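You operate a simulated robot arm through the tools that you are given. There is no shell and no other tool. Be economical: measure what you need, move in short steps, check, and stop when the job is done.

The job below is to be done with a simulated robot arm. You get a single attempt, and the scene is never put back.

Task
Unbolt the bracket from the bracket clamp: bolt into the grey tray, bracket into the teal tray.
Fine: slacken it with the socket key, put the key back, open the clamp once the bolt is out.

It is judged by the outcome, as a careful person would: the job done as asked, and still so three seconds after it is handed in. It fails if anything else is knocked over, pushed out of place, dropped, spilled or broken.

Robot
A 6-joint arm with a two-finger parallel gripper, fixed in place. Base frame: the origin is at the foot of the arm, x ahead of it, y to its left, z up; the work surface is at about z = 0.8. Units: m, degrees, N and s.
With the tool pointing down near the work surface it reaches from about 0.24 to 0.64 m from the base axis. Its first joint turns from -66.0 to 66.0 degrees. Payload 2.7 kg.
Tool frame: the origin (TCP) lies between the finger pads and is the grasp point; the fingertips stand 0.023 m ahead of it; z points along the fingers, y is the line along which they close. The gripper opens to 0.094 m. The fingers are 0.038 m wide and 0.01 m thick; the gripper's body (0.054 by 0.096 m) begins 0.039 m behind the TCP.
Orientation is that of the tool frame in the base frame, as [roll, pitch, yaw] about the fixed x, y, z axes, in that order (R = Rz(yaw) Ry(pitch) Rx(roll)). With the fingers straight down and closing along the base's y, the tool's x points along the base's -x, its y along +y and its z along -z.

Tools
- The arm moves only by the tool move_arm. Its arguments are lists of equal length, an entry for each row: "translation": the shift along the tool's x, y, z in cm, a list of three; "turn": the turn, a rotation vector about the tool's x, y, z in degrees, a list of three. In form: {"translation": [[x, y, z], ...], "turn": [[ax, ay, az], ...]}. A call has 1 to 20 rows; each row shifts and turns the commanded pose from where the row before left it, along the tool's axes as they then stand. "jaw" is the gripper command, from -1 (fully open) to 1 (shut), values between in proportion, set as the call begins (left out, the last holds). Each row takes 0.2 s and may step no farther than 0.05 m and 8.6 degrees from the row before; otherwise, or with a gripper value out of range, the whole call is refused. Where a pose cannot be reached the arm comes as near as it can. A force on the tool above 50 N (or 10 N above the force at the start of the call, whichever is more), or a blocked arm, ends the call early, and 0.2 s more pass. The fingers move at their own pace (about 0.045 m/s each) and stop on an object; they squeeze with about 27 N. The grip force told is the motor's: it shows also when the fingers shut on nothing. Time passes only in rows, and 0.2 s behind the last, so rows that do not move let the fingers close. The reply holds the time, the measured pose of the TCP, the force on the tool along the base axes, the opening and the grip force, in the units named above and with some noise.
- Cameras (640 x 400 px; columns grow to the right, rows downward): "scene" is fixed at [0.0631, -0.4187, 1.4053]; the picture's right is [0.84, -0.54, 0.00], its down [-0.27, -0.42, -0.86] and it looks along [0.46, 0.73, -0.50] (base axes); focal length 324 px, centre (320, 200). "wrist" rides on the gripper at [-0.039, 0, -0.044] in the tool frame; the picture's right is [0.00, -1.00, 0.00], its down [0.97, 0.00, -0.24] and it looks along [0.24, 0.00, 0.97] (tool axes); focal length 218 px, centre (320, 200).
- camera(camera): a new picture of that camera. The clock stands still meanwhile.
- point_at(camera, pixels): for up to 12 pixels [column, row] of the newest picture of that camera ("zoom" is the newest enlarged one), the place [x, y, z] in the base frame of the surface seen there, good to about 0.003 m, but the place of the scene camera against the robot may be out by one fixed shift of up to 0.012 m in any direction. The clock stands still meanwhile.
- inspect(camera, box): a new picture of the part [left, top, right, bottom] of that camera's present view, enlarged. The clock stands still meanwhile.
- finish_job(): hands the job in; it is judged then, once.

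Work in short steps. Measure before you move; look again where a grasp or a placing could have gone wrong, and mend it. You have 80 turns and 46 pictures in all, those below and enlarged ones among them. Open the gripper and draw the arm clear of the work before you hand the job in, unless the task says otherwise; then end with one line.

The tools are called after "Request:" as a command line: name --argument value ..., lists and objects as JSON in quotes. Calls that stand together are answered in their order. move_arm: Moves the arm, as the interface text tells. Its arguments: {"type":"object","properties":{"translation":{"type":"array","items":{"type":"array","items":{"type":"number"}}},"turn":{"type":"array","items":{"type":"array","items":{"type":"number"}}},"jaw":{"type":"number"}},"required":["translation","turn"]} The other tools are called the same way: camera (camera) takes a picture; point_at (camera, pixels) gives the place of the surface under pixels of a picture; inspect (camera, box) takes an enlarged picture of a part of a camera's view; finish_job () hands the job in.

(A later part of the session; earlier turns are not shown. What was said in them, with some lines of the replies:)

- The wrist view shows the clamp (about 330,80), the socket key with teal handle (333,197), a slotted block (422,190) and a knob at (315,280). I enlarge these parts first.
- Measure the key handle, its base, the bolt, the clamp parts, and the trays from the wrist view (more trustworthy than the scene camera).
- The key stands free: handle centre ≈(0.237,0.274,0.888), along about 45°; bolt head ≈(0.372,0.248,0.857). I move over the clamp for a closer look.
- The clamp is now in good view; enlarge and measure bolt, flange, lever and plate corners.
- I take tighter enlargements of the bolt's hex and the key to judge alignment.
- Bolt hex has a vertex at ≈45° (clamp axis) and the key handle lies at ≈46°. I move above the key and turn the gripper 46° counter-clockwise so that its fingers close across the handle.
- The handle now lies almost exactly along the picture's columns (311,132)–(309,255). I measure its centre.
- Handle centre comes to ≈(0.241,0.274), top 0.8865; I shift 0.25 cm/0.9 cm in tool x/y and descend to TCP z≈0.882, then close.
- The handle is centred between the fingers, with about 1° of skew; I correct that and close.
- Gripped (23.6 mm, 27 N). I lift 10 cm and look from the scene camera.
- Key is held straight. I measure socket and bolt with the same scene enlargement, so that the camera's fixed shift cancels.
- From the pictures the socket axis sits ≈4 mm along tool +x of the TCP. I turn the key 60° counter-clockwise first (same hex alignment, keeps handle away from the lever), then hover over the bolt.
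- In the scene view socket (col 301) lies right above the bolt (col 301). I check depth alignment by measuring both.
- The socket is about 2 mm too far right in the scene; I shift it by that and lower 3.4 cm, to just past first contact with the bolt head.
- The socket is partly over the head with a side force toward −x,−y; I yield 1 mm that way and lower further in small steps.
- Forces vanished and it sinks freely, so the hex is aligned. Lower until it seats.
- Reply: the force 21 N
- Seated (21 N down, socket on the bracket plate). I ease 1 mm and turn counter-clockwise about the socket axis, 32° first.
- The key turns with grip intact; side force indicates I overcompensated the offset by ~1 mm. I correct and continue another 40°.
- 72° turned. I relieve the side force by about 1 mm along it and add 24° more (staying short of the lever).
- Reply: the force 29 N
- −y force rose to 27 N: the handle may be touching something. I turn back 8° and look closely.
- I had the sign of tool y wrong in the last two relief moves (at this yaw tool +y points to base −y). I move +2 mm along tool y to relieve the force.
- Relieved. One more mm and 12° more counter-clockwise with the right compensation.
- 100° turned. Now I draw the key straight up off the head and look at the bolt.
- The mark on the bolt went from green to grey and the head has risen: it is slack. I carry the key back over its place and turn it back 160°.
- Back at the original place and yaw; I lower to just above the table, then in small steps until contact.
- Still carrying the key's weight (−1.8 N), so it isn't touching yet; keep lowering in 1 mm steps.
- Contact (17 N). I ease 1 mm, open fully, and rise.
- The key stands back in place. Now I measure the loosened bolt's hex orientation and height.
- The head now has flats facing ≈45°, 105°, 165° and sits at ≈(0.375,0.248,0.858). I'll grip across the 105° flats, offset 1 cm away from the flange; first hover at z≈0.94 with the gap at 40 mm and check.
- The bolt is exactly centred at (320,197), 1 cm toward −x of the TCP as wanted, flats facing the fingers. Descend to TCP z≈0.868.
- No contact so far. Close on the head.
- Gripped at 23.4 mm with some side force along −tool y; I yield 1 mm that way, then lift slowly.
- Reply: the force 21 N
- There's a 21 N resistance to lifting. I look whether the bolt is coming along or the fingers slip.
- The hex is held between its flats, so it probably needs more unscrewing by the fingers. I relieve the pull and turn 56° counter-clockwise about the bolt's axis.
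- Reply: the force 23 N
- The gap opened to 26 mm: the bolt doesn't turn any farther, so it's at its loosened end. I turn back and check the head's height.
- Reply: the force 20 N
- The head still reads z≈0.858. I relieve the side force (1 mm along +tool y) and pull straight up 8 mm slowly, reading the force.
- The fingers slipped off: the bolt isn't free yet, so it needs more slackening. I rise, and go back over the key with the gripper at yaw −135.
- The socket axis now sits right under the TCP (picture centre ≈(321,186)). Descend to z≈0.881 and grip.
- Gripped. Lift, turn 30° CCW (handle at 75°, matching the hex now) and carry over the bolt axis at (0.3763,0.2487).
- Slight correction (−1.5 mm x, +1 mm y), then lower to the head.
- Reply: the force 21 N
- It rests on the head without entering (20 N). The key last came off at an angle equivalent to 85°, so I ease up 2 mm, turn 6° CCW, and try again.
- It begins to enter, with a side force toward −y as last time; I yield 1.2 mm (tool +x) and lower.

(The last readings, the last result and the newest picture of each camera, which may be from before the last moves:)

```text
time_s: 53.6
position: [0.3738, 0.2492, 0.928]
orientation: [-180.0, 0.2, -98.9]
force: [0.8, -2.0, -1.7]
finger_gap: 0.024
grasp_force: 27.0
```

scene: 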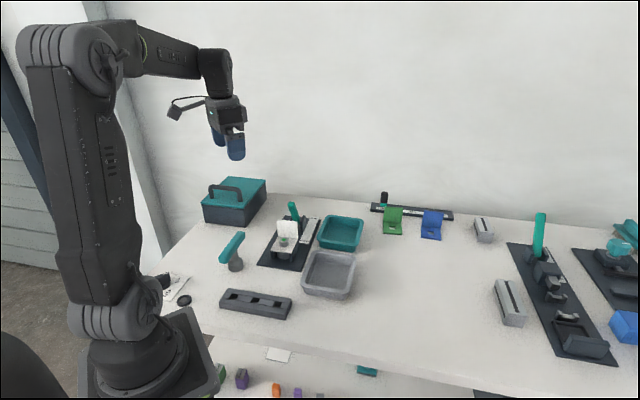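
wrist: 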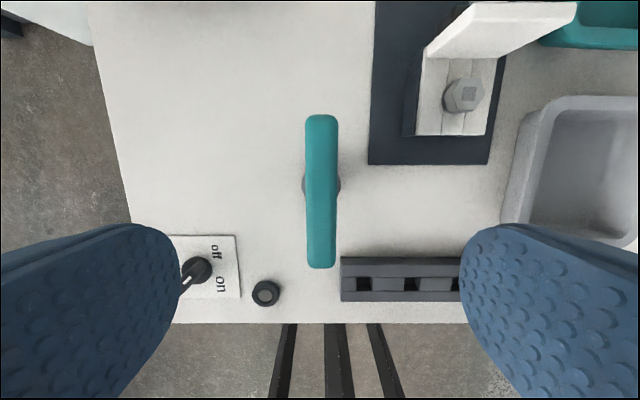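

In. Lower to seat.

Request:
move_arm --translation '[[0, 0, 0.3], [0, 0, 0.3], [0, 0, 0.2], [0, 0, 0]]' --turn '[[0, 0, 0], [0, 0, 0], [0, 0, 0], [0, 0, 0]]'

```text
time_s: 54.6
position: [0.3743, 0.2495, 0.9212]
orientation: [-179.9, 0.3, -99.0]
force: [-5.2, -4.0, 20.2]
finger_gap: 0.0237
grasp_force: 26.9
```

Seated. Ease up 1 mm, and turn 40° CCW about the TCP.

Request:
move_arm --translation '[[0.05, 0.04, -0.1], [0, 0, 0], [0, 0, 0], [0, 0, 0], [0, 0, 0], [0, 0, 0], [0, 0, 0]]' --turn '[[0, 0, 0], [0, 0, -8], [0, 0, -8], [0, 0, -8], [0, 0, -8], [0, 0, -8], [0, 0, 0]]'

```text
time_s: 56.2
position: [0.3735, 0.2478, 0.9214]
orientation: [-180.0, 0.1, -59.0]
force: [-0.5, 0.3, 18.8]
finger_gap: 0.0238
grasp_force: 27.0
```

Side forces nil, but +19 N upward remains (bolt may be rising). I ease up 1.5 mm and continue 40°.

Request:
move_arm --translation '[[0, 0, -0.15], [0, 0, 0], [0, 0, 0], [0, 0, 0], [0, 0, 0], [0, 0, 0], [0, 0, 0]]' --turn '[[0, 0, 0], [0, 0, -8], [0, 0, -8], [0, 0, -8], [0, 0, -8], [0, 0, -8], [0, 0, 0]]'

```text
time_s: 57.8
position: [0.3744, 0.2481, 0.9219]
orientation: [-180.0, 0.1, -18.9]
force: [-0.9, -5.3, 3.3]
finger_gap: 0.0239
grasp_force: 27.0
```

Smooth. Another 40°.

Request:
move_arm --translation '[[0, 0.05, -0.05], [0, 0, 0], [0, 0, 0], [0, 0, 0], [0, 0, 0], [0, 0, 0], [0, 0, 0]]' --turn '[[0, 0, 0], [0, 0, -8], [0, 0, -8], [0, 0, -8], [0, 0, -8], [0, 0, -8], [0, 0, 0]]'

```text
time_s: 59.4
position: [0.3749, 0.2483, 0.9233]
orientation: [-179.9, 0.0, 21.1]
force: [0.5, -2.9, -2.4]
finger_gap: 0.0239
grasp_force: 26.5
```

About 210° in all, no hard stop. I lift the key off and look at the bolt.

Request:
move_arm --translation '[[0, 0, -0.5], [0, 0, -0.7], [0, 0, -1.2], [0, 0, -2], [0, 0, -2]]' --turn '[[0, 0, 0], [0, 0, 0], [0, 0, 0], [0, 0, 0], [0, 0, 0]]'

Request:
inspect --camera "scene" --box '[265, 200, 320, 250]'

Request:
point_at --camera "zoom" --pixels '[[278, 330], [285, 335], [270, 330], [283, 352]]'

```text
time_s: 60.6
position: [0.3743, 0.2469, 0.9877]
orientation: [-179.9, 0.0, 20.9]
force: [0.1, 0.8, -2.3]
finger_gap: 0.0239
grasp_force: 26.7
```

```text
8.00 times, centred on (292, 225) of scene
```

zoom: 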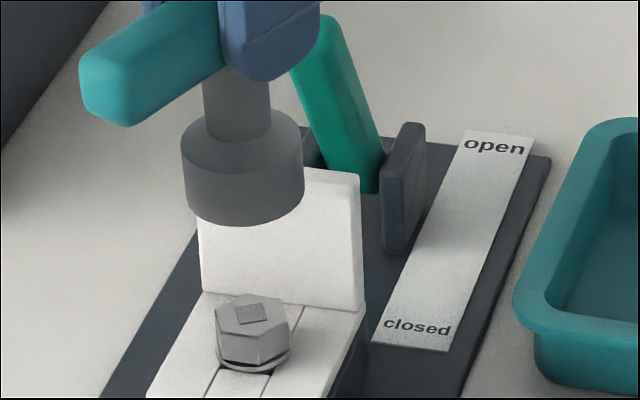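

```text
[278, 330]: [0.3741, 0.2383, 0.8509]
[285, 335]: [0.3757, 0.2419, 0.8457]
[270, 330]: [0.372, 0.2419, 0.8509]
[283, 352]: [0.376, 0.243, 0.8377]
```

I measure the head's top against the plate in this same picture (same camera shift) to see how far it has risen.

Request:
point_at --camera "zoom" --pixels '[[250, 313], [235, 305], [262, 310], [190, 360], [240, 385], [310, 330], [280, 362], [225, 355], [345, 320], [280, 185]]'

```text
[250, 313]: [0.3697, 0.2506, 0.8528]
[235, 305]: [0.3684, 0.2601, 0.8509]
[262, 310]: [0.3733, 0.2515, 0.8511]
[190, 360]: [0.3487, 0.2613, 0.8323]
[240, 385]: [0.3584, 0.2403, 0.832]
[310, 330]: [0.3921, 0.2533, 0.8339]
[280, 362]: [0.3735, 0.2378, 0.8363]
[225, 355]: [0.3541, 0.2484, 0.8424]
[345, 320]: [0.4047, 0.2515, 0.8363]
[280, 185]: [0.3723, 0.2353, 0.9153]
```

The head has risen only ≈1.5 mm, so I'll ratchet once more: turn the raised key back 124° and lower it again.

Request:
move_arm --translation '[[0, 0, 0], [0, 0, 0], [0, 0, 0], [0, 0, 0], [0, 0, 0], [0, 0, 0], [0, 0, 0], [0, 0, 0], [0, 0, 0], [0, 0, 0], [0, 0, 0], [0, 0, 0], [0, 0, 0], [0, 0, 0], [0, 0, 0], [0, 0, 0], [0, 0, 0], [0, 0, 2], [0, 0, 2]]' --turn '[[0, 0, 7.74], [0, 0, 7.74], [0, 0, 7.74], [0, 0, 7.74], [0, 0, 7.74], [0, 0, 7.74], [0, 0, 7.74], [0, 0, 7.74], [0, 0, 7.74], [0, 0, 7.74], [0, 0, 7.74], [0, 0, 7.74], [0, 0, 7.74], [0, 0, 7.74], [0, 0, 7.74], [0, 0, 7.74], [0, 0, 0], [0, 0, 0], [0, 0, 0]]'

Request:
move_arm --translation '[[0, 0, 0.4], [0, 0, 0.4], [0, 0, 0.4], [0, 0, 0.3], [0, 0, 0]]' --turn '[[0, 0, 0], [0, 0, 0], [0, 0, 0], [0, 0, 0], [0, 0, 0]]'

```text
time_s: 64.6
position: [0.3731, 0.2475, 0.9473]
orientation: [-180.0, 0.1, -102.9]
force: [1.0, -0.6, -2.6]
finger_gap: 0.0241
grasp_force: 26.6
```

```text
time_s: 65.8
position: [0.3736, 0.2477, 0.9314]
orientation: [179.9, 0.2, -102.8]
force: [1.0, 2.0, -1.3]
finger_gap: 0.0239
grasp_force: 27.0
```

It entered cleanly. Lower 0.7 cm more, then turn 120° CCW in one go, rising slightly.

Request:
move_arm --translation '[[0, 0, 0.4], [0, 0, 0.3], [0, 0, -0.01], [0, 0, -0.01], [0, 0, -0.01], [0, 0, -0.01], [0, 0, -0.01], [0, 0, -0.01], [0, 0, -0.01], [0, 0, -0.01], [0, 0, -0.01], [0, 0, -0.01], [0, 0, -0.01], [0, 0, -0.01], [0, 0, -0.01], [0, 0, -0.01], [0, 0, -0.01], [0, 0, 0]]' --turn '[[0, 0, 0], [0, 0, 0], [0, 0, -8], [0, 0, -8], [0, 0, -8], [0, 0, -8], [0, 0, -8], [0, 0, -8], [0, 0, -8], [0, 0, -8], [0, 0, -8], [0, 0, -8], [0, 0, -8], [0, 0, -8], [0, 0, -8], [0, 0, -8], [0, 0, -8], [0, 0, 0]]'

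```text
time_s: 69.6
position: [0.3734, 0.247, 0.9268]
orientation: [-179.9, 0.0, 17.2]
force: [-3.7, -2.5, -0.7]
finger_gap: 0.0237
grasp_force: 26.9
```

Smooth again (~320° total). Lift off and check the head's height again.

Request:
move_arm --translation '[[0, 0, -0.5], [0, 0, -0.7], [0, 0, -1.2], [0, 0, -2], [0, 0, -1.8]]' --turn '[[0, 0, 0], [0, 0, 0], [0, 0, 0], [0, 0, 0], [0, 0, 0]]'

Request:
inspect --camera "scene" --box '[265, 200, 320, 250]'

Request:
point_at --camera "zoom" --pixels '[[250, 313], [240, 312], [258, 310], [190, 360], [240, 385], [310, 330], [280, 362]]'

```text
time_s: 70.8
position: [0.3747, 0.2488, 0.9881]
orientation: [-179.9, 0.0, 17.2]
force: [0.1, -0.6, -1.7]
finger_gap: 0.0235
grasp_force: 27.5
```

```text
8.00 times, centred on (292, 225) of scene
```

zoom: 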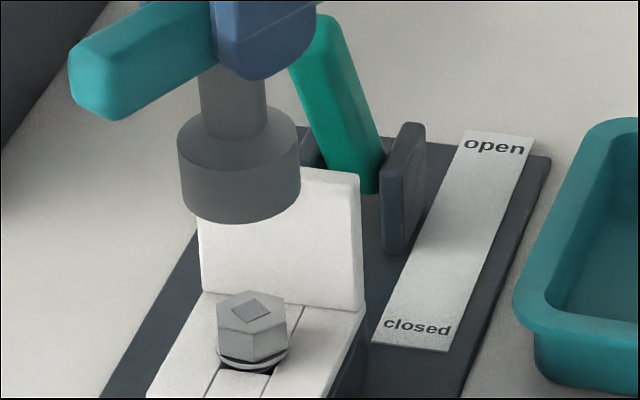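

```text
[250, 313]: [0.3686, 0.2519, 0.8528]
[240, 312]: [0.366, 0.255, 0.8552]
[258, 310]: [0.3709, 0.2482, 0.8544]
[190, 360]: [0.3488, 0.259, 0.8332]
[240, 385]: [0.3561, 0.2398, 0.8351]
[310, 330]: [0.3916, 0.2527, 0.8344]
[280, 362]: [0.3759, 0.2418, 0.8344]
```

The head keeps rising (gap visible under it), i.e. it's a real thread. One more ratchet round, now combined: turn back 123° and lower.

Request:
move_arm --translation '[[0, 0, 0], [0, 0, 0], [0, 0, 0], [0, 0, 0], [0, 0, 0], [0, 0, 0], [0, 0, 0], [0, 0, 0], [0, 0, 0], [0, 0, 0], [0, 0, 0], [0, 0, 0], [0, 0, 0], [0, 0, 0], [0, 0, 0], [0, 0, 2], [0, 0, 2], [0, 0, 0.5], [0, 0, 0.5], [0, 0, 0.5]]' --turn '[[0, 0, 8.2], [0, 0, 8.2], [0, 0, 8.2], [0, 0, 8.2], [0, 0, 8.2], [0, 0, 8.2], [0, 0, 8.2], [0, 0, 8.2], [0, 0, 8.2], [0, 0, 8.2], [0, 0, 8.2], [0, 0, 8.2], [0, 0, 8.2], [0, 0, 8.2], [0, 0, 8.2], [0, 0, 0], [0, 0, 0], [0, 0, 0], [0, 0, 0], [0, 0, 0]]'

```text
time_s: 75.0
position: [0.374, 0.2479, 0.9329]
orientation: [-179.9, 0.2, -105.8]
force: [4.9, -1.2, -1.0]
finger_gap: 0.0238
grasp_force: 27.3
```

Request:
move_arm --translation '[[0, 0, 0.3], [0, 0, 0.2], [0, 0, -0.01], [0, 0, -0.01], [0, 0, -0.01], [0, 0, -0.01], [0, 0, -0.01], [0, 0, -0.01], [0, 0, -0.01], [0, 0, -0.01], [0, 0, -0.01], [0, 0, -0.01], [0, 0, -0.01], [0, 0, -0.01], [0, 0, -0.01], [0, 0, -0.01], [0, 0, -0.01], [0, 0, -0.01]]' --turn '[[0, 0, 0], [0, 0, 0], [0, 0, -8], [0, 0, -8], [0, 0, -8], [0, 0, -8], [0, 0, -8], [0, 0, -8], [0, 0, -8], [0, 0, -8], [0, 0, -8], [0, 0, -8], [0, 0, -8], [0, 0, -8], [0, 0, -8], [0, 0, -8], [0, 0, -8], [0, 0, -8]]'

```text
time_s: 78.8
position: [0.3751, 0.2468, 0.9312]
orientation: [-179.9, 0.0, 22.3]
force: [2.1, -0.7, -4.0]
finger_gap: 0.0237
grasp_force: 27.0
```

~440° now. Another round: lift off, turn back 124°.

Request:
move_arm --translation '[[0, 0, -0.5], [0, 0, -1], [0, 0, -1.5], [0, 0, -1.5], [0, 0, 0], [0, 0, 0], [0, 0, 0], [0, 0, 0], [0, 0, 0], [0, 0, 0], [0, 0, 0], [0, 0, 0], [0, 0, 0], [0, 0, 0], [0, 0, 0], [0, 0, 0], [0, 0, 0], [0, 0, 0], [0, 0, 0], [0, 0, 2.5]]' --turn '[[0, 0, 0], [0, 0, 0], [0, 0, 0], [0, 0, 0], [0, 0, 8.3], [0, 0, 8.3], [0, 0, 8.3], [0, 0, 8.3], [0, 0, 8.3], [0, 0, 8.3], [0, 0, 8.3], [0, 0, 8.3], [0, 0, 8.3], [0, 0, 8.3], [0, 0, 8.3], [0, 0, 8.3], [0, 0, 8.3], [0, 0, 8.3], [0, 0, 8.3], [0, 0, 0]]'

Request:
move_arm --translation '[[0, 0, 0.4], [0, 0, 0.5], [0, 0, 0.5], [0, 0, 0.4], [0, 0, -0.01], [0, 0, -0.01], [0, 0, -0.01], [0, 0, -0.01], [0, 0, -0.01], [0, 0, -0.01], [0, 0, -0.01], [0, 0, -0.01], [0, 0, -0.01], [0, 0, -0.01], [0, 0, -0.01], [0, 0, -0.01], [0, 0, -0.01], [0, 0, -0.01], [0, 0, -0.01], [0, 0, -0.01]]' --turn '[[0, 0, 0], [0, 0, 0], [0, 0, 0], [0, 0, 0], [0, 0, -8], [0, 0, -8], [0, 0, -8], [0, 0, -8], [0, 0, -8], [0, 0, -8], [0, 0, -8], [0, 0, -8], [0, 0, -8], [0, 0, -8], [0, 0, -8], [0, 0, -8], [0, 0, -8], [0, 0, -8], [0, 0, -8], [0, 0, -8]]'

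```text
time_s: 83.0
position: [0.3726, 0.2476, 0.9516]
orientation: [-180.0, 0.1, -102.5]
force: [0.5, 0.3, -1.0]
finger_gap: 0.0239
grasp_force: 26.8
```

```text
time_s: 87.2
position: [0.3736, 0.247, 0.9325]
orientation: [-180.0, -0.1, 25.8]
force: [1.5, -5.3, -4.3]
finger_gap: 0.0235
grasp_force: 26.6
```

~560° now. Lift off and look once.

Request:
move_arm --translation '[[0, 0, -0.5], [0, 0, -0.7], [0, 0, -1.2], [0, 0, -2], [0, 0, -1.5]]' --turn '[[0, 0, 0], [0, 0, 0], [0, 0, 0], [0, 0, 0], [0, 0, 0]]'

Request:
inspect --camera "scene" --box '[265, 200, 320, 250]'

Request:
point_at --camera "zoom" --pixels '[[250, 310], [240, 308], [258, 305], [190, 360], [240, 385], [310, 330]]'

```text
time_s: 88.4
position: [0.3749, 0.2463, 0.9933]
orientation: [-179.9, -0.1, 25.7]
force: [0.1, -0.3, -3.1]
finger_gap: 0.0238
grasp_force: 26.9
```

```text
8.00 times, centred on (292, 225) of scene
```

zoom: 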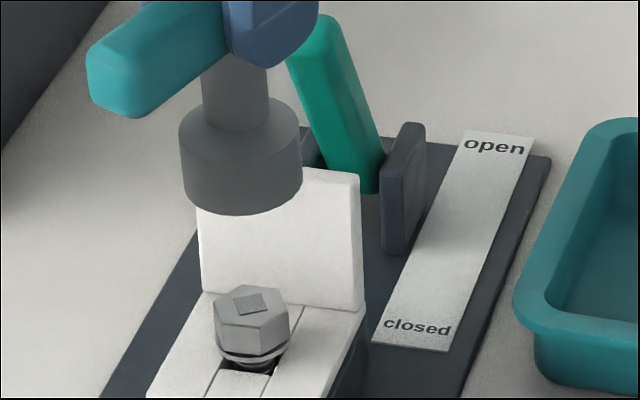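

```text
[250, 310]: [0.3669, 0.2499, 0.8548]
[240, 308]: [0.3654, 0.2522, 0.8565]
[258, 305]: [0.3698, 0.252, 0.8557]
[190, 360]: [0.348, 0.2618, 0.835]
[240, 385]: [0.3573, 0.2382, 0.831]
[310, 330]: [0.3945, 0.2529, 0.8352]
```

The bolt has risen ≈5 mm with shank showing. Two more ratchet rounds in the same manner, lifting off at the end.

Request:
move_arm --translation '[[0, 0, 0], [0, 0, 0], [0, 0, 0], [0, 0, 0], [0, 0, 0], [0, 0, 0], [0, 0, 0], [0, 0, 0], [0, 0, 0], [0, 0, 0], [0, 0, 0], [0, 0, 0], [0, 0, 0], [0, 0, 0], [0, 0, 0], [0, 0, 2.5], [0, 0, 1.5]]' --turn '[[0, 0, 8.3], [0, 0, 8.3], [0, 0, 8.3], [0, 0, 8.3], [0, 0, 8.3], [0, 0, 8.3], [0, 0, 8.3], [0, 0, 8.3], [0, 0, 8.3], [0, 0, 8.3], [0, 0, 8.3], [0, 0, 8.3], [0, 0, 8.3], [0, 0, 8.3], [0, 0, 8.3], [0, 0, 0], [0, 0, 0]]'

Request:
move_arm --translation '[[0, 0, 0.4], [0, 0, 0.5], [0, 0, 0.5], [0, 0, 0.3], [0, 0, -0.01], [0, 0, -0.01], [0, 0, -0.01], [0, 0, -0.01], [0, 0, -0.01], [0, 0, -0.01], [0, 0, -0.01], [0, 0, -0.01], [0, 0, -0.01], [0, 0, -0.01], [0, 0, -0.01], [0, 0, -0.01], [0, 0, -0.01], [0, 0, -0.01], [0, 0, -0.01]]' --turn '[[0, 0, 0], [0, 0, 0], [0, 0, 0], [0, 0, 0], [0, 0, -8], [0, 0, -8], [0, 0, -8], [0, 0, -8], [0, 0, -8], [0, 0, -8], [0, 0, -8], [0, 0, -8], [0, 0, -8], [0, 0, -8], [0, 0, -8], [0, 0, -8], [0, 0, -8], [0, 0, -8], [0, 0, -8]]'

Request:
move_arm --translation '[[0, 0, -0.5], [0, 0, -1], [0, 0, -1.5], [0, 0, -1.5], [0, 0, 0], [0, 0, 0], [0, 0, 0], [0, 0, 0], [0, 0, 0], [0, 0, 0], [0, 0, 0], [0, 0, 0], [0, 0, 0], [0, 0, 0], [0, 0, 0], [0, 0, 0], [0, 0, 0], [0, 0, 0], [0, 0, 0], [0, 0, 2.3]]' --turn '[[0, 0, 0], [0, 0, 0], [0, 0, 0], [0, 0, 0], [0, 0, 8.3], [0, 0, 8.3], [0, 0, 8.3], [0, 0, 8.3], [0, 0, 8.3], [0, 0, 8.3], [0, 0, 8.3], [0, 0, 8.3], [0, 0, 8.3], [0, 0, 8.3], [0, 0, 8.3], [0, 0, 8.3], [0, 0, 8.3], [0, 0, 8.3], [0, 0, 8.3], [0, 0, 0]]'

Request:
move_arm --translation '[[0, 0, 0.5], [0, 0, 0.5], [0, 0, 0.5], [0, 0, 0.3], [0, 0, -0.01], [0, 0, -0.01], [0, 0, -0.01], [0, 0, -0.01], [0, 0, -0.01], [0, 0, -0.01], [0, 0, -0.01], [0, 0, -0.01], [0, 0, -0.01], [0, 0, -0.01], [0, 0, -0.01], [0, 0, -0.01], [0, 0, -0.01], [0, 0, -0.01], [0, 0, -0.01], [0, 0, -0.01]]' --turn '[[0, 0, 0], [0, 0, 0], [0, 0, 0], [0, 0, 0], [0, 0, -8], [0, 0, -8], [0, 0, -8], [0, 0, -8], [0, 0, -8], [0, 0, -8], [0, 0, -8], [0, 0, -8], [0, 0, -8], [0, 0, -8], [0, 0, -8], [0, 0, -8], [0, 0, -8], [0, 0, -8], [0, 0, -8], [0, 0, -8]]'

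Request:
move_arm --translation '[[0, 0, -0.5], [0, 0, -0.7], [0, 0, -1.2], [0, 0, -2], [0, 0, -1]]' --turn '[[0, 0, 0], [0, 0, 0], [0, 0, 0], [0, 0, 0], [0, 0, 0]]'

Request:
inspect --camera "scene" --box '[265, 200, 320, 250]'

Request:
point_at --camera "zoom" --pixels '[[250, 308], [240, 306], [258, 303], [190, 360], [240, 385], [310, 330]]'

```text
time_s: 92.0
position: [0.3765, 0.2477, 0.9532]
orientation: [180.0, 0.2, -98.9]
force: [0.2, 0.1, -2.2]
finger_gap: 0.0241
grasp_force: 27.3
```

```text
time_s: 96.0
position: [0.3746, 0.2463, 0.9377]
orientation: [-179.9, -0.1, 21.3]
force: [1.7, -2.7, -2.8]
finger_gap: 0.0239
grasp_force: 27.4
```

```text
time_s: 100.2
position: [0.3749, 0.2479, 0.9583]
orientation: [-180.0, 0.1, -103.6]
force: [0.1, 0.2, -2.9]
finger_gap: 0.0237
grasp_force: 27.0
```

```text
time_s: 104.4
position: [0.3738, 0.2482, 0.9415]
orientation: [-179.9, 0.0, 24.9]
force: [1.0, 0.2, -1.6]
finger_gap: 0.0238
grasp_force: 26.8
```

```text
time_s: 105.6
position: [0.3737, 0.2471, 0.9971]
orientation: [-179.9, 0.0, 24.7]
force: [0.3, -0.1, -2.3]
finger_gap: 0.0239
grasp_force: 27.2
```

```text
8.00 times, centred on (292, 225) of scene
```

zoom: 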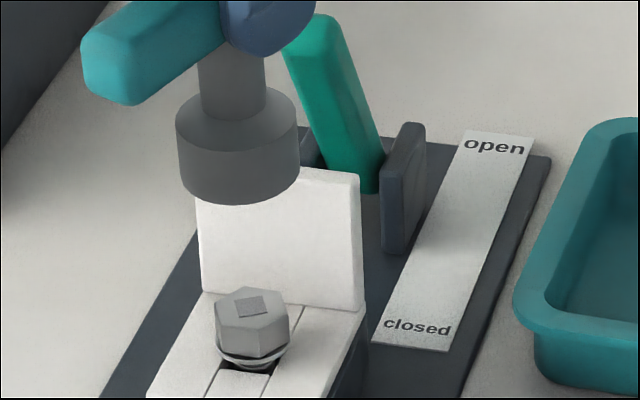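

```text
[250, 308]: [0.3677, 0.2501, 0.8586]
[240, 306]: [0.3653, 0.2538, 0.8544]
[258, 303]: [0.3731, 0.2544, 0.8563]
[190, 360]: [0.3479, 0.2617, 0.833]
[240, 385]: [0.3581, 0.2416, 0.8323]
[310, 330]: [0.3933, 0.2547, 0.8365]
```

The head no longer rises: thread is out. I return the key: carry it over its place, turn back 160°, and lower close to the table.

Request:
move_arm --translation '[[-3.8, -2.7, 0], [-3.8, -2.7, 0], [-3.8, -2.7, 0], [0, 0, 0]]' --turn '[[0, 0, 0], [0, 0, 0], [0, 0, 0], [0, 0, 0]]'

Request:
move_arm --translation '[[0, 0, 0], [0, 0, 0], [0, 0, 0], [0, 0, 0], [0, 0, 0], [0, 0, 0], [0, 0, 0], [0, 0, 0], [0, 0, 0], [0, 0, 0], [0, 0, 0], [0, 0, 0], [0, 0, 0], [0, 0, 0], [0, 0, 0], [0, 0, 0], [0, 0, 0], [0, 0, 0], [0, 0, 0], [0, 0, 0]]' --turn '[[0, 0, 7.985], [0, 0, 7.985], [0, 0, 7.985], [0, 0, 7.985], [0, 0, 7.985], [0, 0, 7.985], [0, 0, 7.985], [0, 0, 7.985], [0, 0, 7.985], [0, 0, 7.985], [0, 0, 7.985], [0, 0, 7.985], [0, 0, 7.985], [0, 0, 7.985], [0, 0, 7.985], [0, 0, 7.985], [0, 0, 7.985], [0, 0, 7.985], [0, 0, 7.985], [0, 0, 7.985]]'

Request:
move_arm --translation '[[0, 0, 4], [0, 0, 4], [0, 0, 2], [0, 0, 0.5], [0, 0, 0.5], [0, 0, 0]]' --turn '[[0, 0, 0], [0, 0, 0], [0, 0, 0], [0, 0, 0], [0, 0, 0], [0, 0, 0]]'

Request:
move_arm --translation '[[0, 0, 0.1], [0, 0, 0.1], [0, 0, 0.1], [0, 0, 0.1], [0, 0, 0]]' --turn '[[0, 0, 0], [0, 0, 0], [0, 0, 0], [0, 0, 0], [0, 0, 0]]'

```text
time_s: 106.6
position: [0.2392, 0.2731, 0.9977]
orientation: [-179.9, 0.0, 24.7]
force: [0.8, -1.0, -1.2]
finger_gap: 0.0237
grasp_force: 27.3
```

```text
time_s: 110.8
position: [0.2369, 0.2721, 0.9983]
orientation: [179.9, 0.1, -135.3]
force: [0.3, -0.2, -0.9]
finger_gap: 0.024
grasp_force: 27.0
```

```text
time_s: 112.2
position: [0.2356, 0.2741, 0.8855]
orientation: [179.8, 0.1, -135.0]
force: [0.7, 0.3, -2.4]
finger_gap: 0.0239
grasp_force: 26.8
```

```text
time_s: 113.4
position: [0.2364, 0.2729, 0.8836]
orientation: [179.8, 0.1, -135.1]
force: [-0.6, 0.2, -3.0]
finger_gap: 0.024
grasp_force: 26.3
```

Not touching yet (−2 to −3 N); I keep lowering in 1 mm steps.

Request:
move_arm --translation '[[0, 0, 0.1], [0, 0, 0.1], [0, 0, 0]]' --turn '[[0, 0, 0], [0, 0, 0], [0, 0, 0]]'

Request:
move_arm --translation '[[0, 0, 0.1], [0, 0, 0]]' --turn '[[0, 0, 0], [0, 0, 0]]'

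Request:
move_arm --translation '[[0, 0, 0.1], [0, 0, 0]]' --turn '[[0, 0, 0], [0, 0, 0]]'

```text
time_s: 114.2
position: [0.2361, 0.2741, 0.8812]
orientation: [179.9, 0.1, -135.1]
force: [-1.2, -1.4, 3.5]
finger_gap: 0.0239
grasp_force: 26.7
```

```text
time_s: 114.8
position: [0.2357, 0.2743, 0.8805]
orientation: [179.9, 0.2, -135.2]
force: [-5.0, -3.1, 21.3]
finger_gap: 0.0236
grasp_force: 26.8
```

```text
time_s: 115.4
position: [0.2368, 0.2749, 0.8798]
orientation: [179.9, 0.3, -135.0]
force: [-2.8, -1.4, 20.7]
finger_gap: 0.0238
grasp_force: 27.6
```

On the table. Release, rise, and go to hover beside the bolt for a look at its hex.

Request:
move_arm --translation '[[0, 0, -0.15], [0, 0, 0], [0, 0, 0], [0, 0, 0], [0, 0, 0], [0, 0, 0]]' --turn '[[0, 0, 0], [0, 0, 0], [0, 0, 0], [0, 0, 0], [0, 0, 0], [0, 0, 0]]' --jaw -1

Request:
move_arm --translation '[[0, 0, -2], [0, 0, -4], [0, 0, -4], [0, 0, -4], [-2.33, -3.86, 0], [-2.33, -3.86, 0], [-2.33, -3.86, 0], [0, 0, 0]]' --turn '[[0, 0, 0], [0, 0, 0], [0, 0, 0], [0, 0, 0], [0, 0, 0], [0, 0, 0], [0, 0, 0], [0, 0, 0]]'

Request:
move_arm --translation '[[0, 0, 3.5], [0, 0, 3.5], [0, 0, 0], [0, 0, 0]]' --turn '[[0, 0, 0], [0, 0, 0], [0, 0, 0], [0, 0, 0]]' --jaw 0.149

Request:
inspect --camera "wrist" --box '[220, 120, 420, 280]'

```text
time_s: 116.8
position: [0.2371, 0.2749, 0.8802]
orientation: [179.9, 0.1, -135.1]
force: [-0.1, -0.5, 0.0]
finger_gap: 0.0942
grasp_force: 0.1
```

```text
time_s: 118.6
position: [0.3703, 0.2418, 1.0212]
orientation: [179.9, 0.0, -135.1]
force: [0.3, -0.9, 1.2]
finger_gap: 0.0939
grasp_force: 0.1
```

```text
time_s: 119.6
position: [0.3689, 0.2415, 0.95]
orientation: [180.0, 0.1, -135.1]
force: [-0.8, 0.1, 0.6]
finger_gap: 0.0396
grasp_force: 0.0
```

```text
2.50 times, centred on (320, 200) of wrist
```

zoom: 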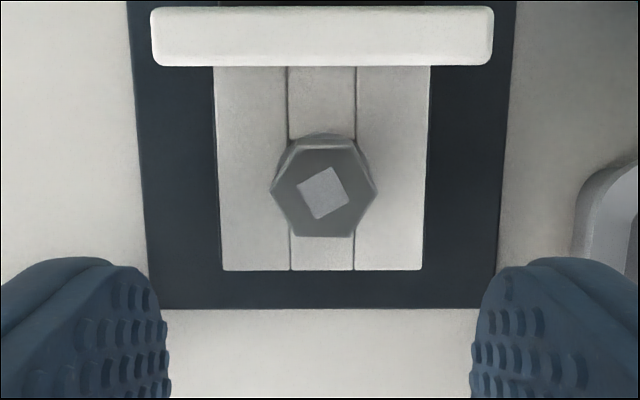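

Hex again has vertices left/right; centre at tool (−9 mm, −1 mm). Turn 30° CW about the bolt, descend to z≈0.871, and close.

Request:
move_arm --translation '[[-0.01, 0.1, 0], [-0.01, 0.09, 0], [-0.01, 0.09, 0], [-0.01, 0.09, 0], [0, 0, 3], [0, 0, 3], [0, 0, 1.9], [0, 0, 0]]' --turn '[[0, 0, 7.5], [0, 0, 7.5], [0, 0, 7.5], [0, 0, 7.5], [0, 0, 0], [0, 0, 0], [0, 0, 0], [0, 0, 0]]'

Request:
move_arm --translation '[[0, 0, 0], [0, 0, 0], [0, 0, 0], [0, 0, 0]]' --turn '[[0, 0, 0], [0, 0, 0], [0, 0, 0], [0, 0, 0]]' --jaw 1

Request:
move_arm --translation '[[0, 0, -0.2], [0, 0, -0.2], [0, 0, 0]]' --turn '[[0, 0, 0], [0, 0, 0], [0, 0, 0]]'

```text
time_s: 121.4
position: [0.366, 0.2439, 0.8714]
orientation: [179.9, 0.2, -165.1]
force: [0.0, -0.4, -0.1]
finger_gap: 0.0399
grasp_force: 0.0
```

```text
time_s: 122.4
position: [0.3651, 0.2446, 0.8713]
orientation: [179.9, -0.1, -165.2]
force: [0.0, 0.9, -0.5]
finger_gap: 0.0234
grasp_force: 27.6
```

```text
time_s: 123.2
position: [0.3654, 0.2446, 0.8764]
orientation: [179.9, 0.1, -165.2]
force: [0.5, 0.1, -0.8]
finger_gap: 0.0231
grasp_force: 26.7
```

It lifts freely (no resistance, gap 23 mm). Lift clear and carry it over the grey tray (≈0.430, 0.096), then look.

Request:
move_arm --translation '[[0, 0, -1], [0, 0, -2], [0, 0, -3], [0, 0, -3], [0, 0, -3], [-0.35, -4.0, 0], [-0.35, -4.0, 0], [-0.35, -4.0, 0], [-0.35, -4.0, 0], [0, 0, 0]]' --turn '[[0, 0, 0], [0, 0, 0], [0, 0, 0], [0, 0, 0], [0, 0, 0], [0, 0, 0], [0, 0, 0], [0, 0, 0], [0, 0, 0], [0, 0, 0]]'

Request:
inspect --camera "scene" --box '[210, 120, 400, 310]'

Request:
point_at --camera "zoom" --pixels '[[320, 380], [372, 340], [300, 240], [260, 385], [330, 330]]'

```text
time_s: 125.4
position: [0.4202, 0.0914, 0.9949]
orientation: [179.8, 0.0, -165.2]
force: [0.3, 0.0, -0.9]
finger_gap: 0.0231
grasp_force: 26.9
```

```text
2.11 times, centred on (305, 215) of scene
```

zoom: 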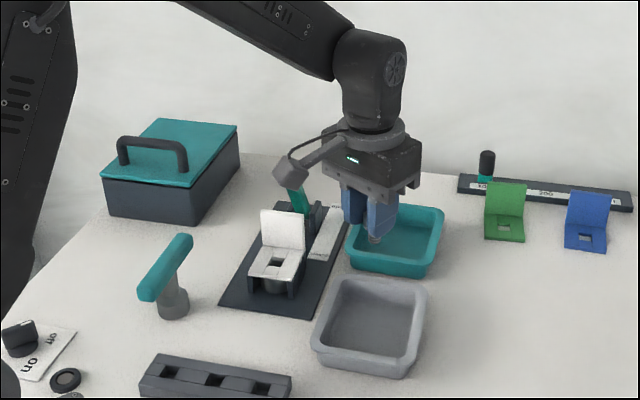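

```text
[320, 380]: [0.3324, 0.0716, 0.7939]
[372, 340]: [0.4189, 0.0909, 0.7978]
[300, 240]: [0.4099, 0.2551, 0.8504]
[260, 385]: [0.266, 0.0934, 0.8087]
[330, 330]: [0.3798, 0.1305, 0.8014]
```

Bolt is held over the grey tray and the clamp shows an empty hole. Lower into the tray until it touches.

Request:
move_arm --translation '[[0, 0, 4], [0, 0, 4], [0, 0, 3], [0, 0, 1], [0, 0, 0]]' --turn '[[0, 0, 0], [0, 0, 0], [0, 0, 0], [0, 0, 0], [0, 0, 0]]'

Request:
move_arm --translation '[[0, 0, 0.3], [0, 0, 0.3], [0, 0, 0.3], [0, 0, 0]]' --turn '[[0, 0, 0], [0, 0, 0], [0, 0, 0], [0, 0, 0]]'

Request:
camera --camera "wrist"

```text
time_s: 126.6
position: [0.4226, 0.0933, 0.8737]
orientation: [179.9, 0.0, -165.1]
force: [0.5, 0.0, -0.8]
finger_gap: 0.0231
grasp_force: 27.4
```

```text
time_s: 127.6
position: [0.4211, 0.0938, 0.8651]
orientation: [179.8, 0.0, -165.1]
force: [-0.7, 0.3, -1.4]
finger_gap: 0.0232
grasp_force: 27.4
```

```text
4 pictures are left
```

wrist: 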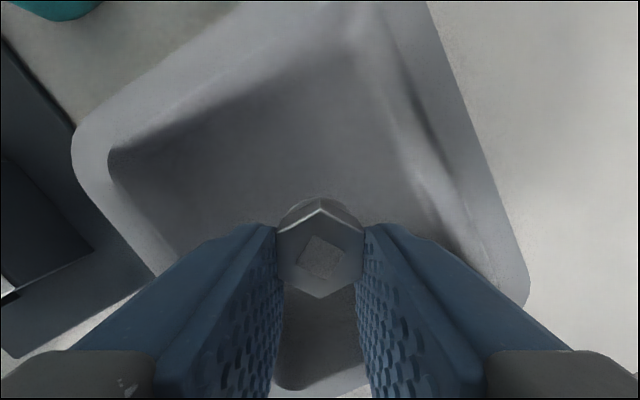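

Bolt is inside the tray with walls clear. Keep lowering until contact.

Request:
move_arm --translation '[[0, 0, 0.3], [0, 0, 0.3], [0, 0, 0.3], [0, 0, 0]]' --turn '[[0, 0, 0], [0, 0, 0], [0, 0, 0], [0, 0, 0]]'

Request:
move_arm --translation '[[0, 0, 0.3], [0, 0, 0.2], [0, 0, 0]]' --turn '[[0, 0, 0], [0, 0, 0], [0, 0, 0]]'

Request:
move_arm --translation '[[0, 0, 0.2], [0, 0, 0.2], [0, 0, 0]]' --turn '[[0, 0, 0], [0, 0, 0], [0, 0, 0]]'

```text
time_s: 128.6
position: [0.4215, 0.0913, 0.8578]
orientation: [179.9, 0.1, -165.1]
force: [0.0, -0.4, -1.2]
finger_gap: 0.0233
grasp_force: 27.7
```

```text
time_s: 129.4
position: [0.4202, 0.0927, 0.8515]
orientation: [179.9, 0.0, -165.1]
force: [0.3, 1.4, -0.5]
finger_gap: 0.0233
grasp_force: 27.5
```

```text
time_s: 130.2
position: [0.4225, 0.0923, 0.8497]
orientation: [179.9, 0.3, -165.0]
force: [-2.9, 0.4, 20.6]
finger_gap: 0.0232
grasp_force: 27.4
```

Bolt rests on the tray floor. Release, rise, then close the fingers and go above the spot between flange and lever, fingers aligned with the clamp axis.

Request:
move_arm --translation '[[0, 0, -0.1], [0, 0, 0], [0, 0, 0], [0, 0, 0]]' --turn '[[0, 0, 0], [0, 0, 0], [0, 0, 0], [0, 0, 0]]' --jaw 0.1

Request:
move_arm --translation '[[0, 0, -2], [0, 0, -4], [0, 0, -4], [0, 0, -4], [0, 0, 0]]' --turn '[[0, 0, 0], [0, 0, 0], [0, 0, 0], [0, 0, 0], [0, 0, 0]]'

Request:
move_arm --translation '[[-0.65, 4.55, 0], [-0.65, 4.55, 0], [-0.65, 4.55, 0], [-0.65, 4.55, 0], [0, 0, 0], [0, 0, 0], [0, 0, 0], [0, 0, 0], [0, 0, 0]]' --turn '[[0, 0, 0], [0, 0, 0], [0, 0, 0], [0, 0, 0], [0, 0, -7.15], [0, 0, -7.15], [0, 0, -7.15], [0, 0, -7.15], [0, 0, 0]]' --jaw 1

Request:
camera --camera "wrist"

Request:
point_at --camera "wrist" --pixels '[[320, 150], [320, 120], [320, 100], [320, 80], [320, 60], [320, 200], [320, 40]]'

```text
time_s: 131.2
position: [0.4211, 0.0926, 0.8497]
orientation: [179.8, 0.0, -165.1]
force: [-0.1, -0.6, 0.0]
finger_gap: 0.0422
grasp_force: 0.1
```

```text
time_s: 132.4
position: [0.42, 0.0947, 0.9884]
orientation: [179.9, 0.1, -165.1]
force: [-1.0, 0.3, -0.2]
finger_gap: 0.0424
grasp_force: 0.0
```

```text
time_s: 134.4
position: [0.3995, 0.2758, 0.9886]
orientation: [179.9, 0.0, -136.6]
force: [-1.0, 0.1, 0.3]
finger_gap: 0.0
grasp_force: 26.7
```

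```text
3 pictures are left
```

wrist: 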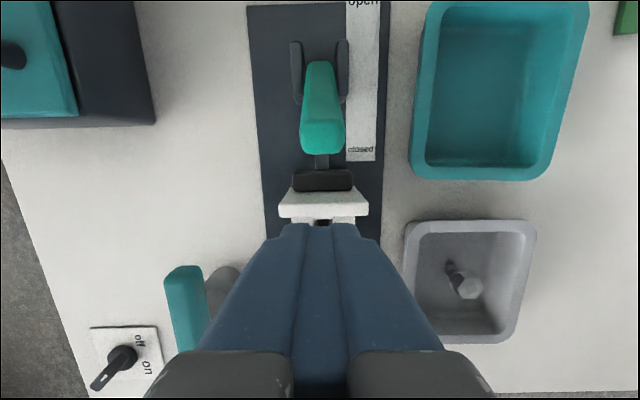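

```text
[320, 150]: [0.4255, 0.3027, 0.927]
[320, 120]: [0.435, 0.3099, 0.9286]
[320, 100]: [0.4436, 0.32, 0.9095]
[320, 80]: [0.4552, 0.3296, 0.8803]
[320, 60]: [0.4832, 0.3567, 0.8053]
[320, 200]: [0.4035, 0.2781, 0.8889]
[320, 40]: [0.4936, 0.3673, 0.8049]
```

Bolt lies in the grey tray, key stands, and the lever's tip (320,150) is straight ahead (u≈7.4 cm from the bolt hole). I lower to z≈0.93 and push along the clamp axis (tool −x).

Request:
move_arm --translation '[[0, 0, 3], [0, 0, 2.8], [-1, 0, 0], [-0.8, 0, 0], [-0.8, 0, 0], [-0.8, 0, 0], [-0.8, 0, 0], [-0.8, 0, 0], [0, 0, 0]]' --turn '[[0, 0, 0], [0, 0, 0], [0, 0, 0], [0, 0, 0], [0, 0, 0], [0, 0, 0], [0, 0, 0], [0, 0, 0], [0, 0, 0]]'

Request:
move_arm --translation '[[-0.8, 0, 0], [-0.8, 0, 0], [-0.8, 0, 0], [-0.8, 0, 0], [-0.8, 0, 0], [0, 0, 0]]' --turn '[[0, 0, 0], [0, 0, 0], [0, 0, 0], [0, 0, 0], [0, 0, 0], [0, 0, 0]]'

```text
time_s: 135.8
position: [0.4249, 0.3007, 0.9387]
orientation: [-179.9, 0.8, -136.4]
force: [-3.1, -1.2, 7.5]
finger_gap: 0.0
grasp_force: 27.0
stopped in row 7: the force on the tool passed its limit (the readings are from after the stop); the commanded pose is now the measured one
```

```text
time_s: 136.8
position: [0.4499, 0.3229, 0.9458]
orientation: [-179.9, 1.7, -136.3]
force: [-1.5, 0.6, 5.0]
finger_gap: 0.0001
grasp_force: 27.1
stopped in row 5: the force on the tool passed its limit (the readings are from after the stop); the commanded pose is now the measured one
```

The gripper met 50 N twice and was pushed up slightly. I check what the lever is doing.

Request:
inspect --camera "scene" --box '[240, 150, 340, 260]'

```text
3.64 times, centred on (290, 205) of scene
```

zoom: 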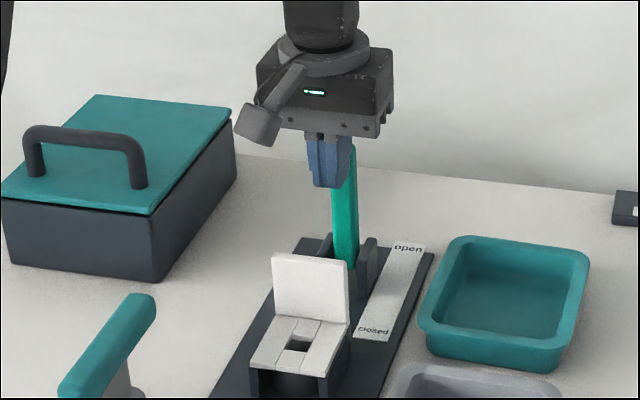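

The lever is upright now, moving as wanted. Keep pushing the same way, past vertical and down to "open".

Request:
move_arm --translation '[[-0.7, 0, 0.1], [-0.7, 0, 0.1], [-0.7, 0, 0.1], [-0.7, 0, 0.1], [-0.7, 0, 0.1], [0, 0, 0]]' --turn '[[0, 0, 0], [0, 0, 0], [0, 0, 0], [0, 0, 0], [0, 0, 0], [0, 0, 0]]'

Request:
move_arm --translation '[[-0.7, 0, 0.2], [-0.7, 0, 0.2], [-0.7, 0, 0.2], [-0.7, 0, 0.2], [-0.7, 0, 0.2], [0, 0, 0]]' --turn '[[0, 0, 0], [0, 0, 0], [0, 0, 0], [0, 0, 0], [0, 0, 0], [0, 0, 0]]'

Request:
move_arm --translation '[[-0.7, 0, 0.2], [-0.7, 0, 0.2], [-0.7, 0, 0.2], [0, 0, 0]]' --turn '[[0, 0, 0], [0, 0, 0], [0, 0, 0], [0, 0, 0]]'

```text
time_s: 138.2
position: [0.4748, 0.348, 0.9407]
orientation: [-179.9, 1.4, -136.4]
force: [0.1, -0.4, 0.1]
finger_gap: 0.0
grasp_force: 27.0
```

```text
time_s: 139.1
position: [0.4863, 0.3568, 0.9374]
orientation: [180.0, 0.1, -136.3]
force: [-18.9, -14.1, 15.0]
finger_gap: 0.0
grasp_force: 27.0
stopped in row 4: the force on the tool passed its limit (the readings are from after the stop); the commanded pose is now the measured one
```

```text
time_s: 139.4
position: [0.4863, 0.3582, 0.9378]
orientation: [180.0, -0.8, -136.3]
force: [-19.4, -14.1, 13.2]
finger_gap: 0.0
grasp_force: 27.1
stopped in row 1: the force on the tool passed its limit (the readings are from after the stop); the commanded pose is now the measured one
```

The lever is hard against its end stop on the "open" side. I rise, go back over the bracket's upright flange (≈0.398, 0.272), open, and look.

Request:
move_arm --translation '[[1, 0, -1], [0, 0, -3], [0, 0, -2], [3.8, -0.06, 0], [3.8, -0.06, 0], [3.7, -0.06, 0], [0, 0, 0]]' --turn '[[0, 0, 0], [0, 0, 0], [0, 0, 0], [0, 0, 0], [0, 0, 0], [0, 0, 0], [0, 0, 0]]'

Request:
move_arm --translation '[[0, 0, 0], [0, 0, 0], [0, 0, 0], [0, 0, 0], [0, 0, 0], [0, 0, 0]]' --turn '[[0, 0, 0], [0, 0, 0], [0, 0, 0], [0, 0, 0], [0, 0, 0], [0, 0, 0]]' --jaw -1

Request:
camera --camera "wrist"

Request:
point_at --camera "wrist" --pixels '[[320, 205], [285, 205], [360, 205], [320, 215], [320, 195], [480, 90], [520, 60], [470, 40]]'

```text
time_s: 141.1
position: [0.3999, 0.2707, 0.9971]
orientation: [-179.9, -0.5, -136.2]
force: [0.8, 0.5, -0.4]
finger_gap: 0.0002
grasp_force: 26.8
```

```text
time_s: 142.4
position: [0.3996, 0.2706, 0.9971]
orientation: [-179.9, -0.4, -136.2]
force: [0.3, -0.2, 0.2]
finger_gap: 0.094
grasp_force: 0.0
```

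```text
1 pictures are left
```

wrist: 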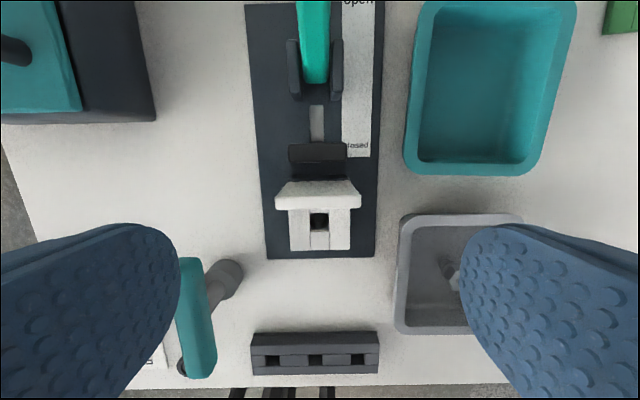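

```text
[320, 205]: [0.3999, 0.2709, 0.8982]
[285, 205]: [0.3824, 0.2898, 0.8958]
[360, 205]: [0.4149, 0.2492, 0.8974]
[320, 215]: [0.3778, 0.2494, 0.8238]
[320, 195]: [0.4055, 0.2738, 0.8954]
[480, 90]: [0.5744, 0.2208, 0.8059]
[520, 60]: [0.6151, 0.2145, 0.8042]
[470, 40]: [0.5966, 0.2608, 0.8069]
```

The clamp is open (pad retracted) and the flange lies under the gripper, centre ≈(0.4015,0.272). Shift 2.5 mm, descend to z≈0.872, grip the flange by its ends, and lift a little to test.

Request:
move_arm --translation '[[-0.27, 0.03, 4], [0, 0, 4], [0, 0, 3], [0, 0, 1.5], [0, 0, 0]]' --turn '[[0, 0, 0], [0, 0, 0], [0, 0, 0], [0, 0, 0], [0, 0, 0]]'

Request:
move_arm --translation '[[0, 0, 0], [0, 0, 0], [0, 0, 0], [0, 0, 0], [0, 0, 0]]' --turn '[[0, 0, 0], [0, 0, 0], [0, 0, 0], [0, 0, 0], [0, 0, 0]]' --jaw 1

Request:
move_arm --translation '[[0, 0, -0.3], [0, 0, -0.7], [0, 0, -1], [0, 0, 0]]' --turn '[[0, 0, 0], [0, 0, 0], [0, 0, 0], [0, 0, 0]]'

```text
time_s: 143.7
position: [0.4009, 0.2734, 0.8721]
orientation: [-180.0, -0.4, -136.3]
force: [-0.5, -0.5, -0.3]
finger_gap: 0.0941
grasp_force: 0.0
```

```text
time_s: 144.8
position: [0.4007, 0.2738, 0.8719]
orientation: [-180.0, -0.4, -136.3]
force: [0.1, 0.5, -0.1]
finger_gap: 0.0599
grasp_force: 27.7
```

```text
time_s: 145.8
position: [0.4013, 0.2739, 0.8929]
orientation: [-180.0, -0.4, -136.2]
force: [0.7, 0.7, -1.8]
finger_gap: 0.0598
grasp_force: 27.0
```

Gripped (60 mm) and it lifts freely. Lift clear and carry over the teal tray, sideways first, then out.

Request:
move_arm --translation '[[0, 0, -3], [0, 0, -3.5], [0, 0, -3], [0, -4.05, 0], [0, -4.05, 0], [0, -4.05, 0], [0, -4.05, 0], [-3.45, 0, 0], [-3.45, 0, 0], [-3.45, 0, 0], [0, 0, 0]]' --turn '[[0, 0, 0], [0, 0, 0], [0, 0, 0], [0, 0, 0], [0, 0, 0], [0, 0, 0], [0, 0, 0], [0, 0, 0], [0, 0, 0], [0, 0, 0], [0, 0, 0]]'

```text
time_s: 148.2
position: [0.5869, 0.2294, 0.9861]
orientation: [-180.0, -0.5, -136.3]
force: [0.6, -0.1, -1.8]
finger_gap: 0.0599
grasp_force: 27.0
```

Over the teal tray, on target. Lower to just above the floor, then in small steps.

Request:
move_arm --translation '[[0, 0, 4], [0, 0, 4], [0, 0, 3], [0, 0, 1.5], [0, 0, 0]]' --turn '[[0, 0, 0], [0, 0, 0], [0, 0, 0], [0, 0, 0], [0, 0, 0]]'

Request:
move_arm --translation '[[0, 0, 0.3], [0, 0, 0.3], [0, 0, 0]]' --turn '[[0, 0, 0], [0, 0, 0], [0, 0, 0]]'

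Request:
move_arm --translation '[[0, 0, 0.2], [0, 0, 0.2], [0, 0, 0]]' --turn '[[0, 0, 0], [0, 0, 0], [0, 0, 0]]'

```text
time_s: 149.4
position: [0.5879, 0.2276, 0.8614]
orientation: [-180.0, -0.6, -136.3]
force: [0.5, -0.1, -1.1]
finger_gap: 0.0598
grasp_force: 27.3
```

```text
time_s: 150.2
position: [0.5888, 0.2291, 0.8587]
orientation: [-179.9, -0.4, -136.2]
force: [-3.0, -2.5, 10.7]
finger_gap: 0.0599
grasp_force: 27.1
```

```text
time_s: 151.1
position: [0.5902, 0.2307, 0.8565]
orientation: [-179.6, 0.0, -136.3]
force: [-10.5, -6.6, 36.9]
finger_gap: 0.0598
grasp_force: 26.4
```

Contact came ~1 cm earlier than I expected; I ease 3 mm up and spend the last picture to see what touches.

Request:
move_arm --translation '[[0, 0, -0.3], [0, 0, 0]]' --turn '[[0, 0, 0], [0, 0, 0]]'

Request:
inspect --camera "scene" --box '[270, 170, 400, 290]'

Request:
point_at --camera "zoom" --pixels '[[250, 190], [280, 200], [240, 240], [300, 230], [180, 235], [330, 250], [260, 170], [230, 200]]'

```text
time_s: 151.7
position: [0.5885, 0.2293, 0.857]
orientation: [-179.8, 0.1, -136.2]
force: [7.1, -1.3, 21.6]
finger_gap: 0.0597
grasp_force: 26.4
```

```text
3.33 times, centred on (335, 230) of scene
```

zoom: 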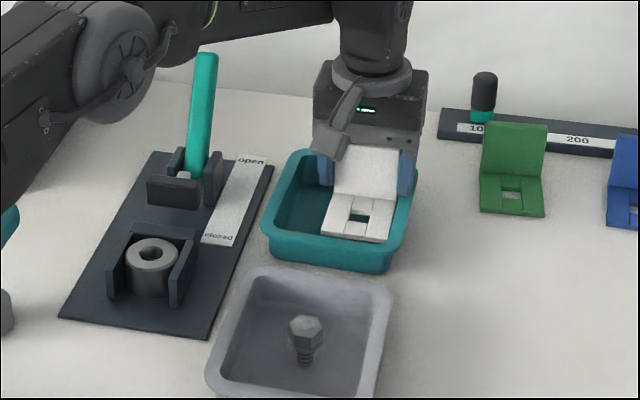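

```text
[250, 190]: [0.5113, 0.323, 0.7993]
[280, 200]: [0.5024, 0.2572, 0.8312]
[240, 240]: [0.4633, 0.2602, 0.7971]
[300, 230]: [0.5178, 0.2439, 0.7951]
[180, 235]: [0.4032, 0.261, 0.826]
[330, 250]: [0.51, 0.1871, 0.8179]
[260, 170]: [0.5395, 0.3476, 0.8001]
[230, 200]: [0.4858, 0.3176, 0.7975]
```

The bracket appears in the tray but close to the right/near wall. I measure plate corners, rim and floor in this picture.

Request:
point_at --camera "zoom" --pixels '[[325, 230], [340, 235], [380, 237], [335, 205], [388, 208], [360, 195], [395, 235], [408, 200], [300, 215], [320, 243], [370, 252], [310, 195]]'

```text
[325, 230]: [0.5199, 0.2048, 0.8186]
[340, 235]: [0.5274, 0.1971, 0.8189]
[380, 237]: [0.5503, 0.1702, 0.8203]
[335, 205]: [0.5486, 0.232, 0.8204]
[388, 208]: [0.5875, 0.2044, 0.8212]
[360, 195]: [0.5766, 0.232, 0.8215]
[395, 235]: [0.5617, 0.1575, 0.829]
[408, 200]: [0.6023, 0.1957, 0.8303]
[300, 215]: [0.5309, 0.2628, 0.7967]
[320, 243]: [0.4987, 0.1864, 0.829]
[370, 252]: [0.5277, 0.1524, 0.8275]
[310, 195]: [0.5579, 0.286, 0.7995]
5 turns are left
```

The right finger is resting on the tray's right rim: the bracket is ≈1.6 cm too far right. I lift 2 cm, shift 1.6 cm along +tool y, and lower again.

Request:
move_arm --translation '[[0, 0, -2], [0, 0.8, 0], [0, 0.8, 0], [0, 0, 1.5], [0, 0, 0.5], [0, 0, 0.4], [0, 0, 0]]' --turn '[[0, 0, 0], [0, 0, 0], [0, 0, 0], [0, 0, 0], [0, 0, 0], [0, 0, 0], [0, 0, 0]]'

Request:
move_arm --translation '[[0, 0, 0.3], [0, 0, 0.3], [0, 0, 0]]' --turn '[[0, 0, 0], [0, 0, 0], [0, 0, 0]]'

Request:
move_arm --translation '[[0, 0, 0.2], [0, 0, 0.2], [0, 0, 0]]' --turn '[[0, 0, 0], [0, 0, 0], [0, 0, 0]]'

```text
time_s: 153.2
position: [0.577, 0.2406, 0.8496]
orientation: [180.0, -0.5, -136.3]
force: [0.7, -0.1, -2.6]
finger_gap: 0.0598
grasp_force: 26.9
```

```text
time_s: 154.1
position: [0.5765, 0.2402, 0.8444]
orientation: [180.0, -0.4, -136.4]
force: [0.5, -0.3, -0.7]
finger_gap: 0.0595
grasp_force: 26.9
```

```text
time_s: 154.8
position: [0.5769, 0.2404, 0.8419]
orientation: [179.9, -0.2, -136.3]
force: [-0.9, -0.5, 5.0]
finger_gap: 0.0595
grasp_force: 27.0
4 turns are left
```

It now touches the floor at z≈0.842, as expected. Open to ≈72 mm, rise straight up and withdraw.

Request:
move_arm --translation '[[0, 0, 0], [0, 0, 0], [0, 0, 0], [0, 0, 0]]' --turn '[[0, 0, 0], [0, 0, 0], [0, 0, 0], [0, 0, 0]]' --jaw -0.53

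Request:
move_arm --translation '[[0, 0, -1], [0, 0, -2], [0, 0, -3], [0, 0, -4], [0, 0, -4], [0, 0, -4], [0, 0, 0]]' --turn '[[0, 0, 0], [0, 0, 0], [0, 0, 0], [0, 0, 0], [0, 0, 0], [0, 0, 0], [0, 0, 0]]'

Request:
move_arm --translation '[[4, 0, -2], [4, 0, -2], [4, 0, 0], [0, 0, 0], [0, 0, 0]]' --turn '[[0, 0, 0], [0, 0, 0], [0, 0, 0], [0, 0, 0], [0, 0, 0]]' --jaw -1

```text
time_s: 155.8
position: [0.577, 0.2396, 0.8412]
orientation: [179.9, -0.4, -136.3]
force: [-0.5, 0.4, -1.3]
finger_gap: 0.0713
grasp_force: 0.1
```

```text
time_s: 157.4
position: [0.5791, 0.2407, 1.0192]
orientation: [179.9, -0.5, -136.3]
force: [0.2, -0.2, -0.4]
finger_gap: 0.0719
grasp_force: 0.0
```

```text
time_s: 158.7
position: [0.4924, 0.1602, 1.0604]
orientation: [180.0, -0.4, -136.3]
force: [0.0, -0.6, -0.7]
finger_gap: 0.0937
grasp_force: 0.0
3 turns are left
```

The bracket was released at floor height in the teal tray, the bolt is in the grey tray, and the arm is clear with its gripper open. I hand the job in.

Request:
finish_job

```text
The job is handed in.
```

The bolt is in the grey tray, the bracket is in the teal tray, the clamp is open and the key is back where it stood; I had no pictures left to check the bracket after releasing it, so that placing rests on the force and height readings.
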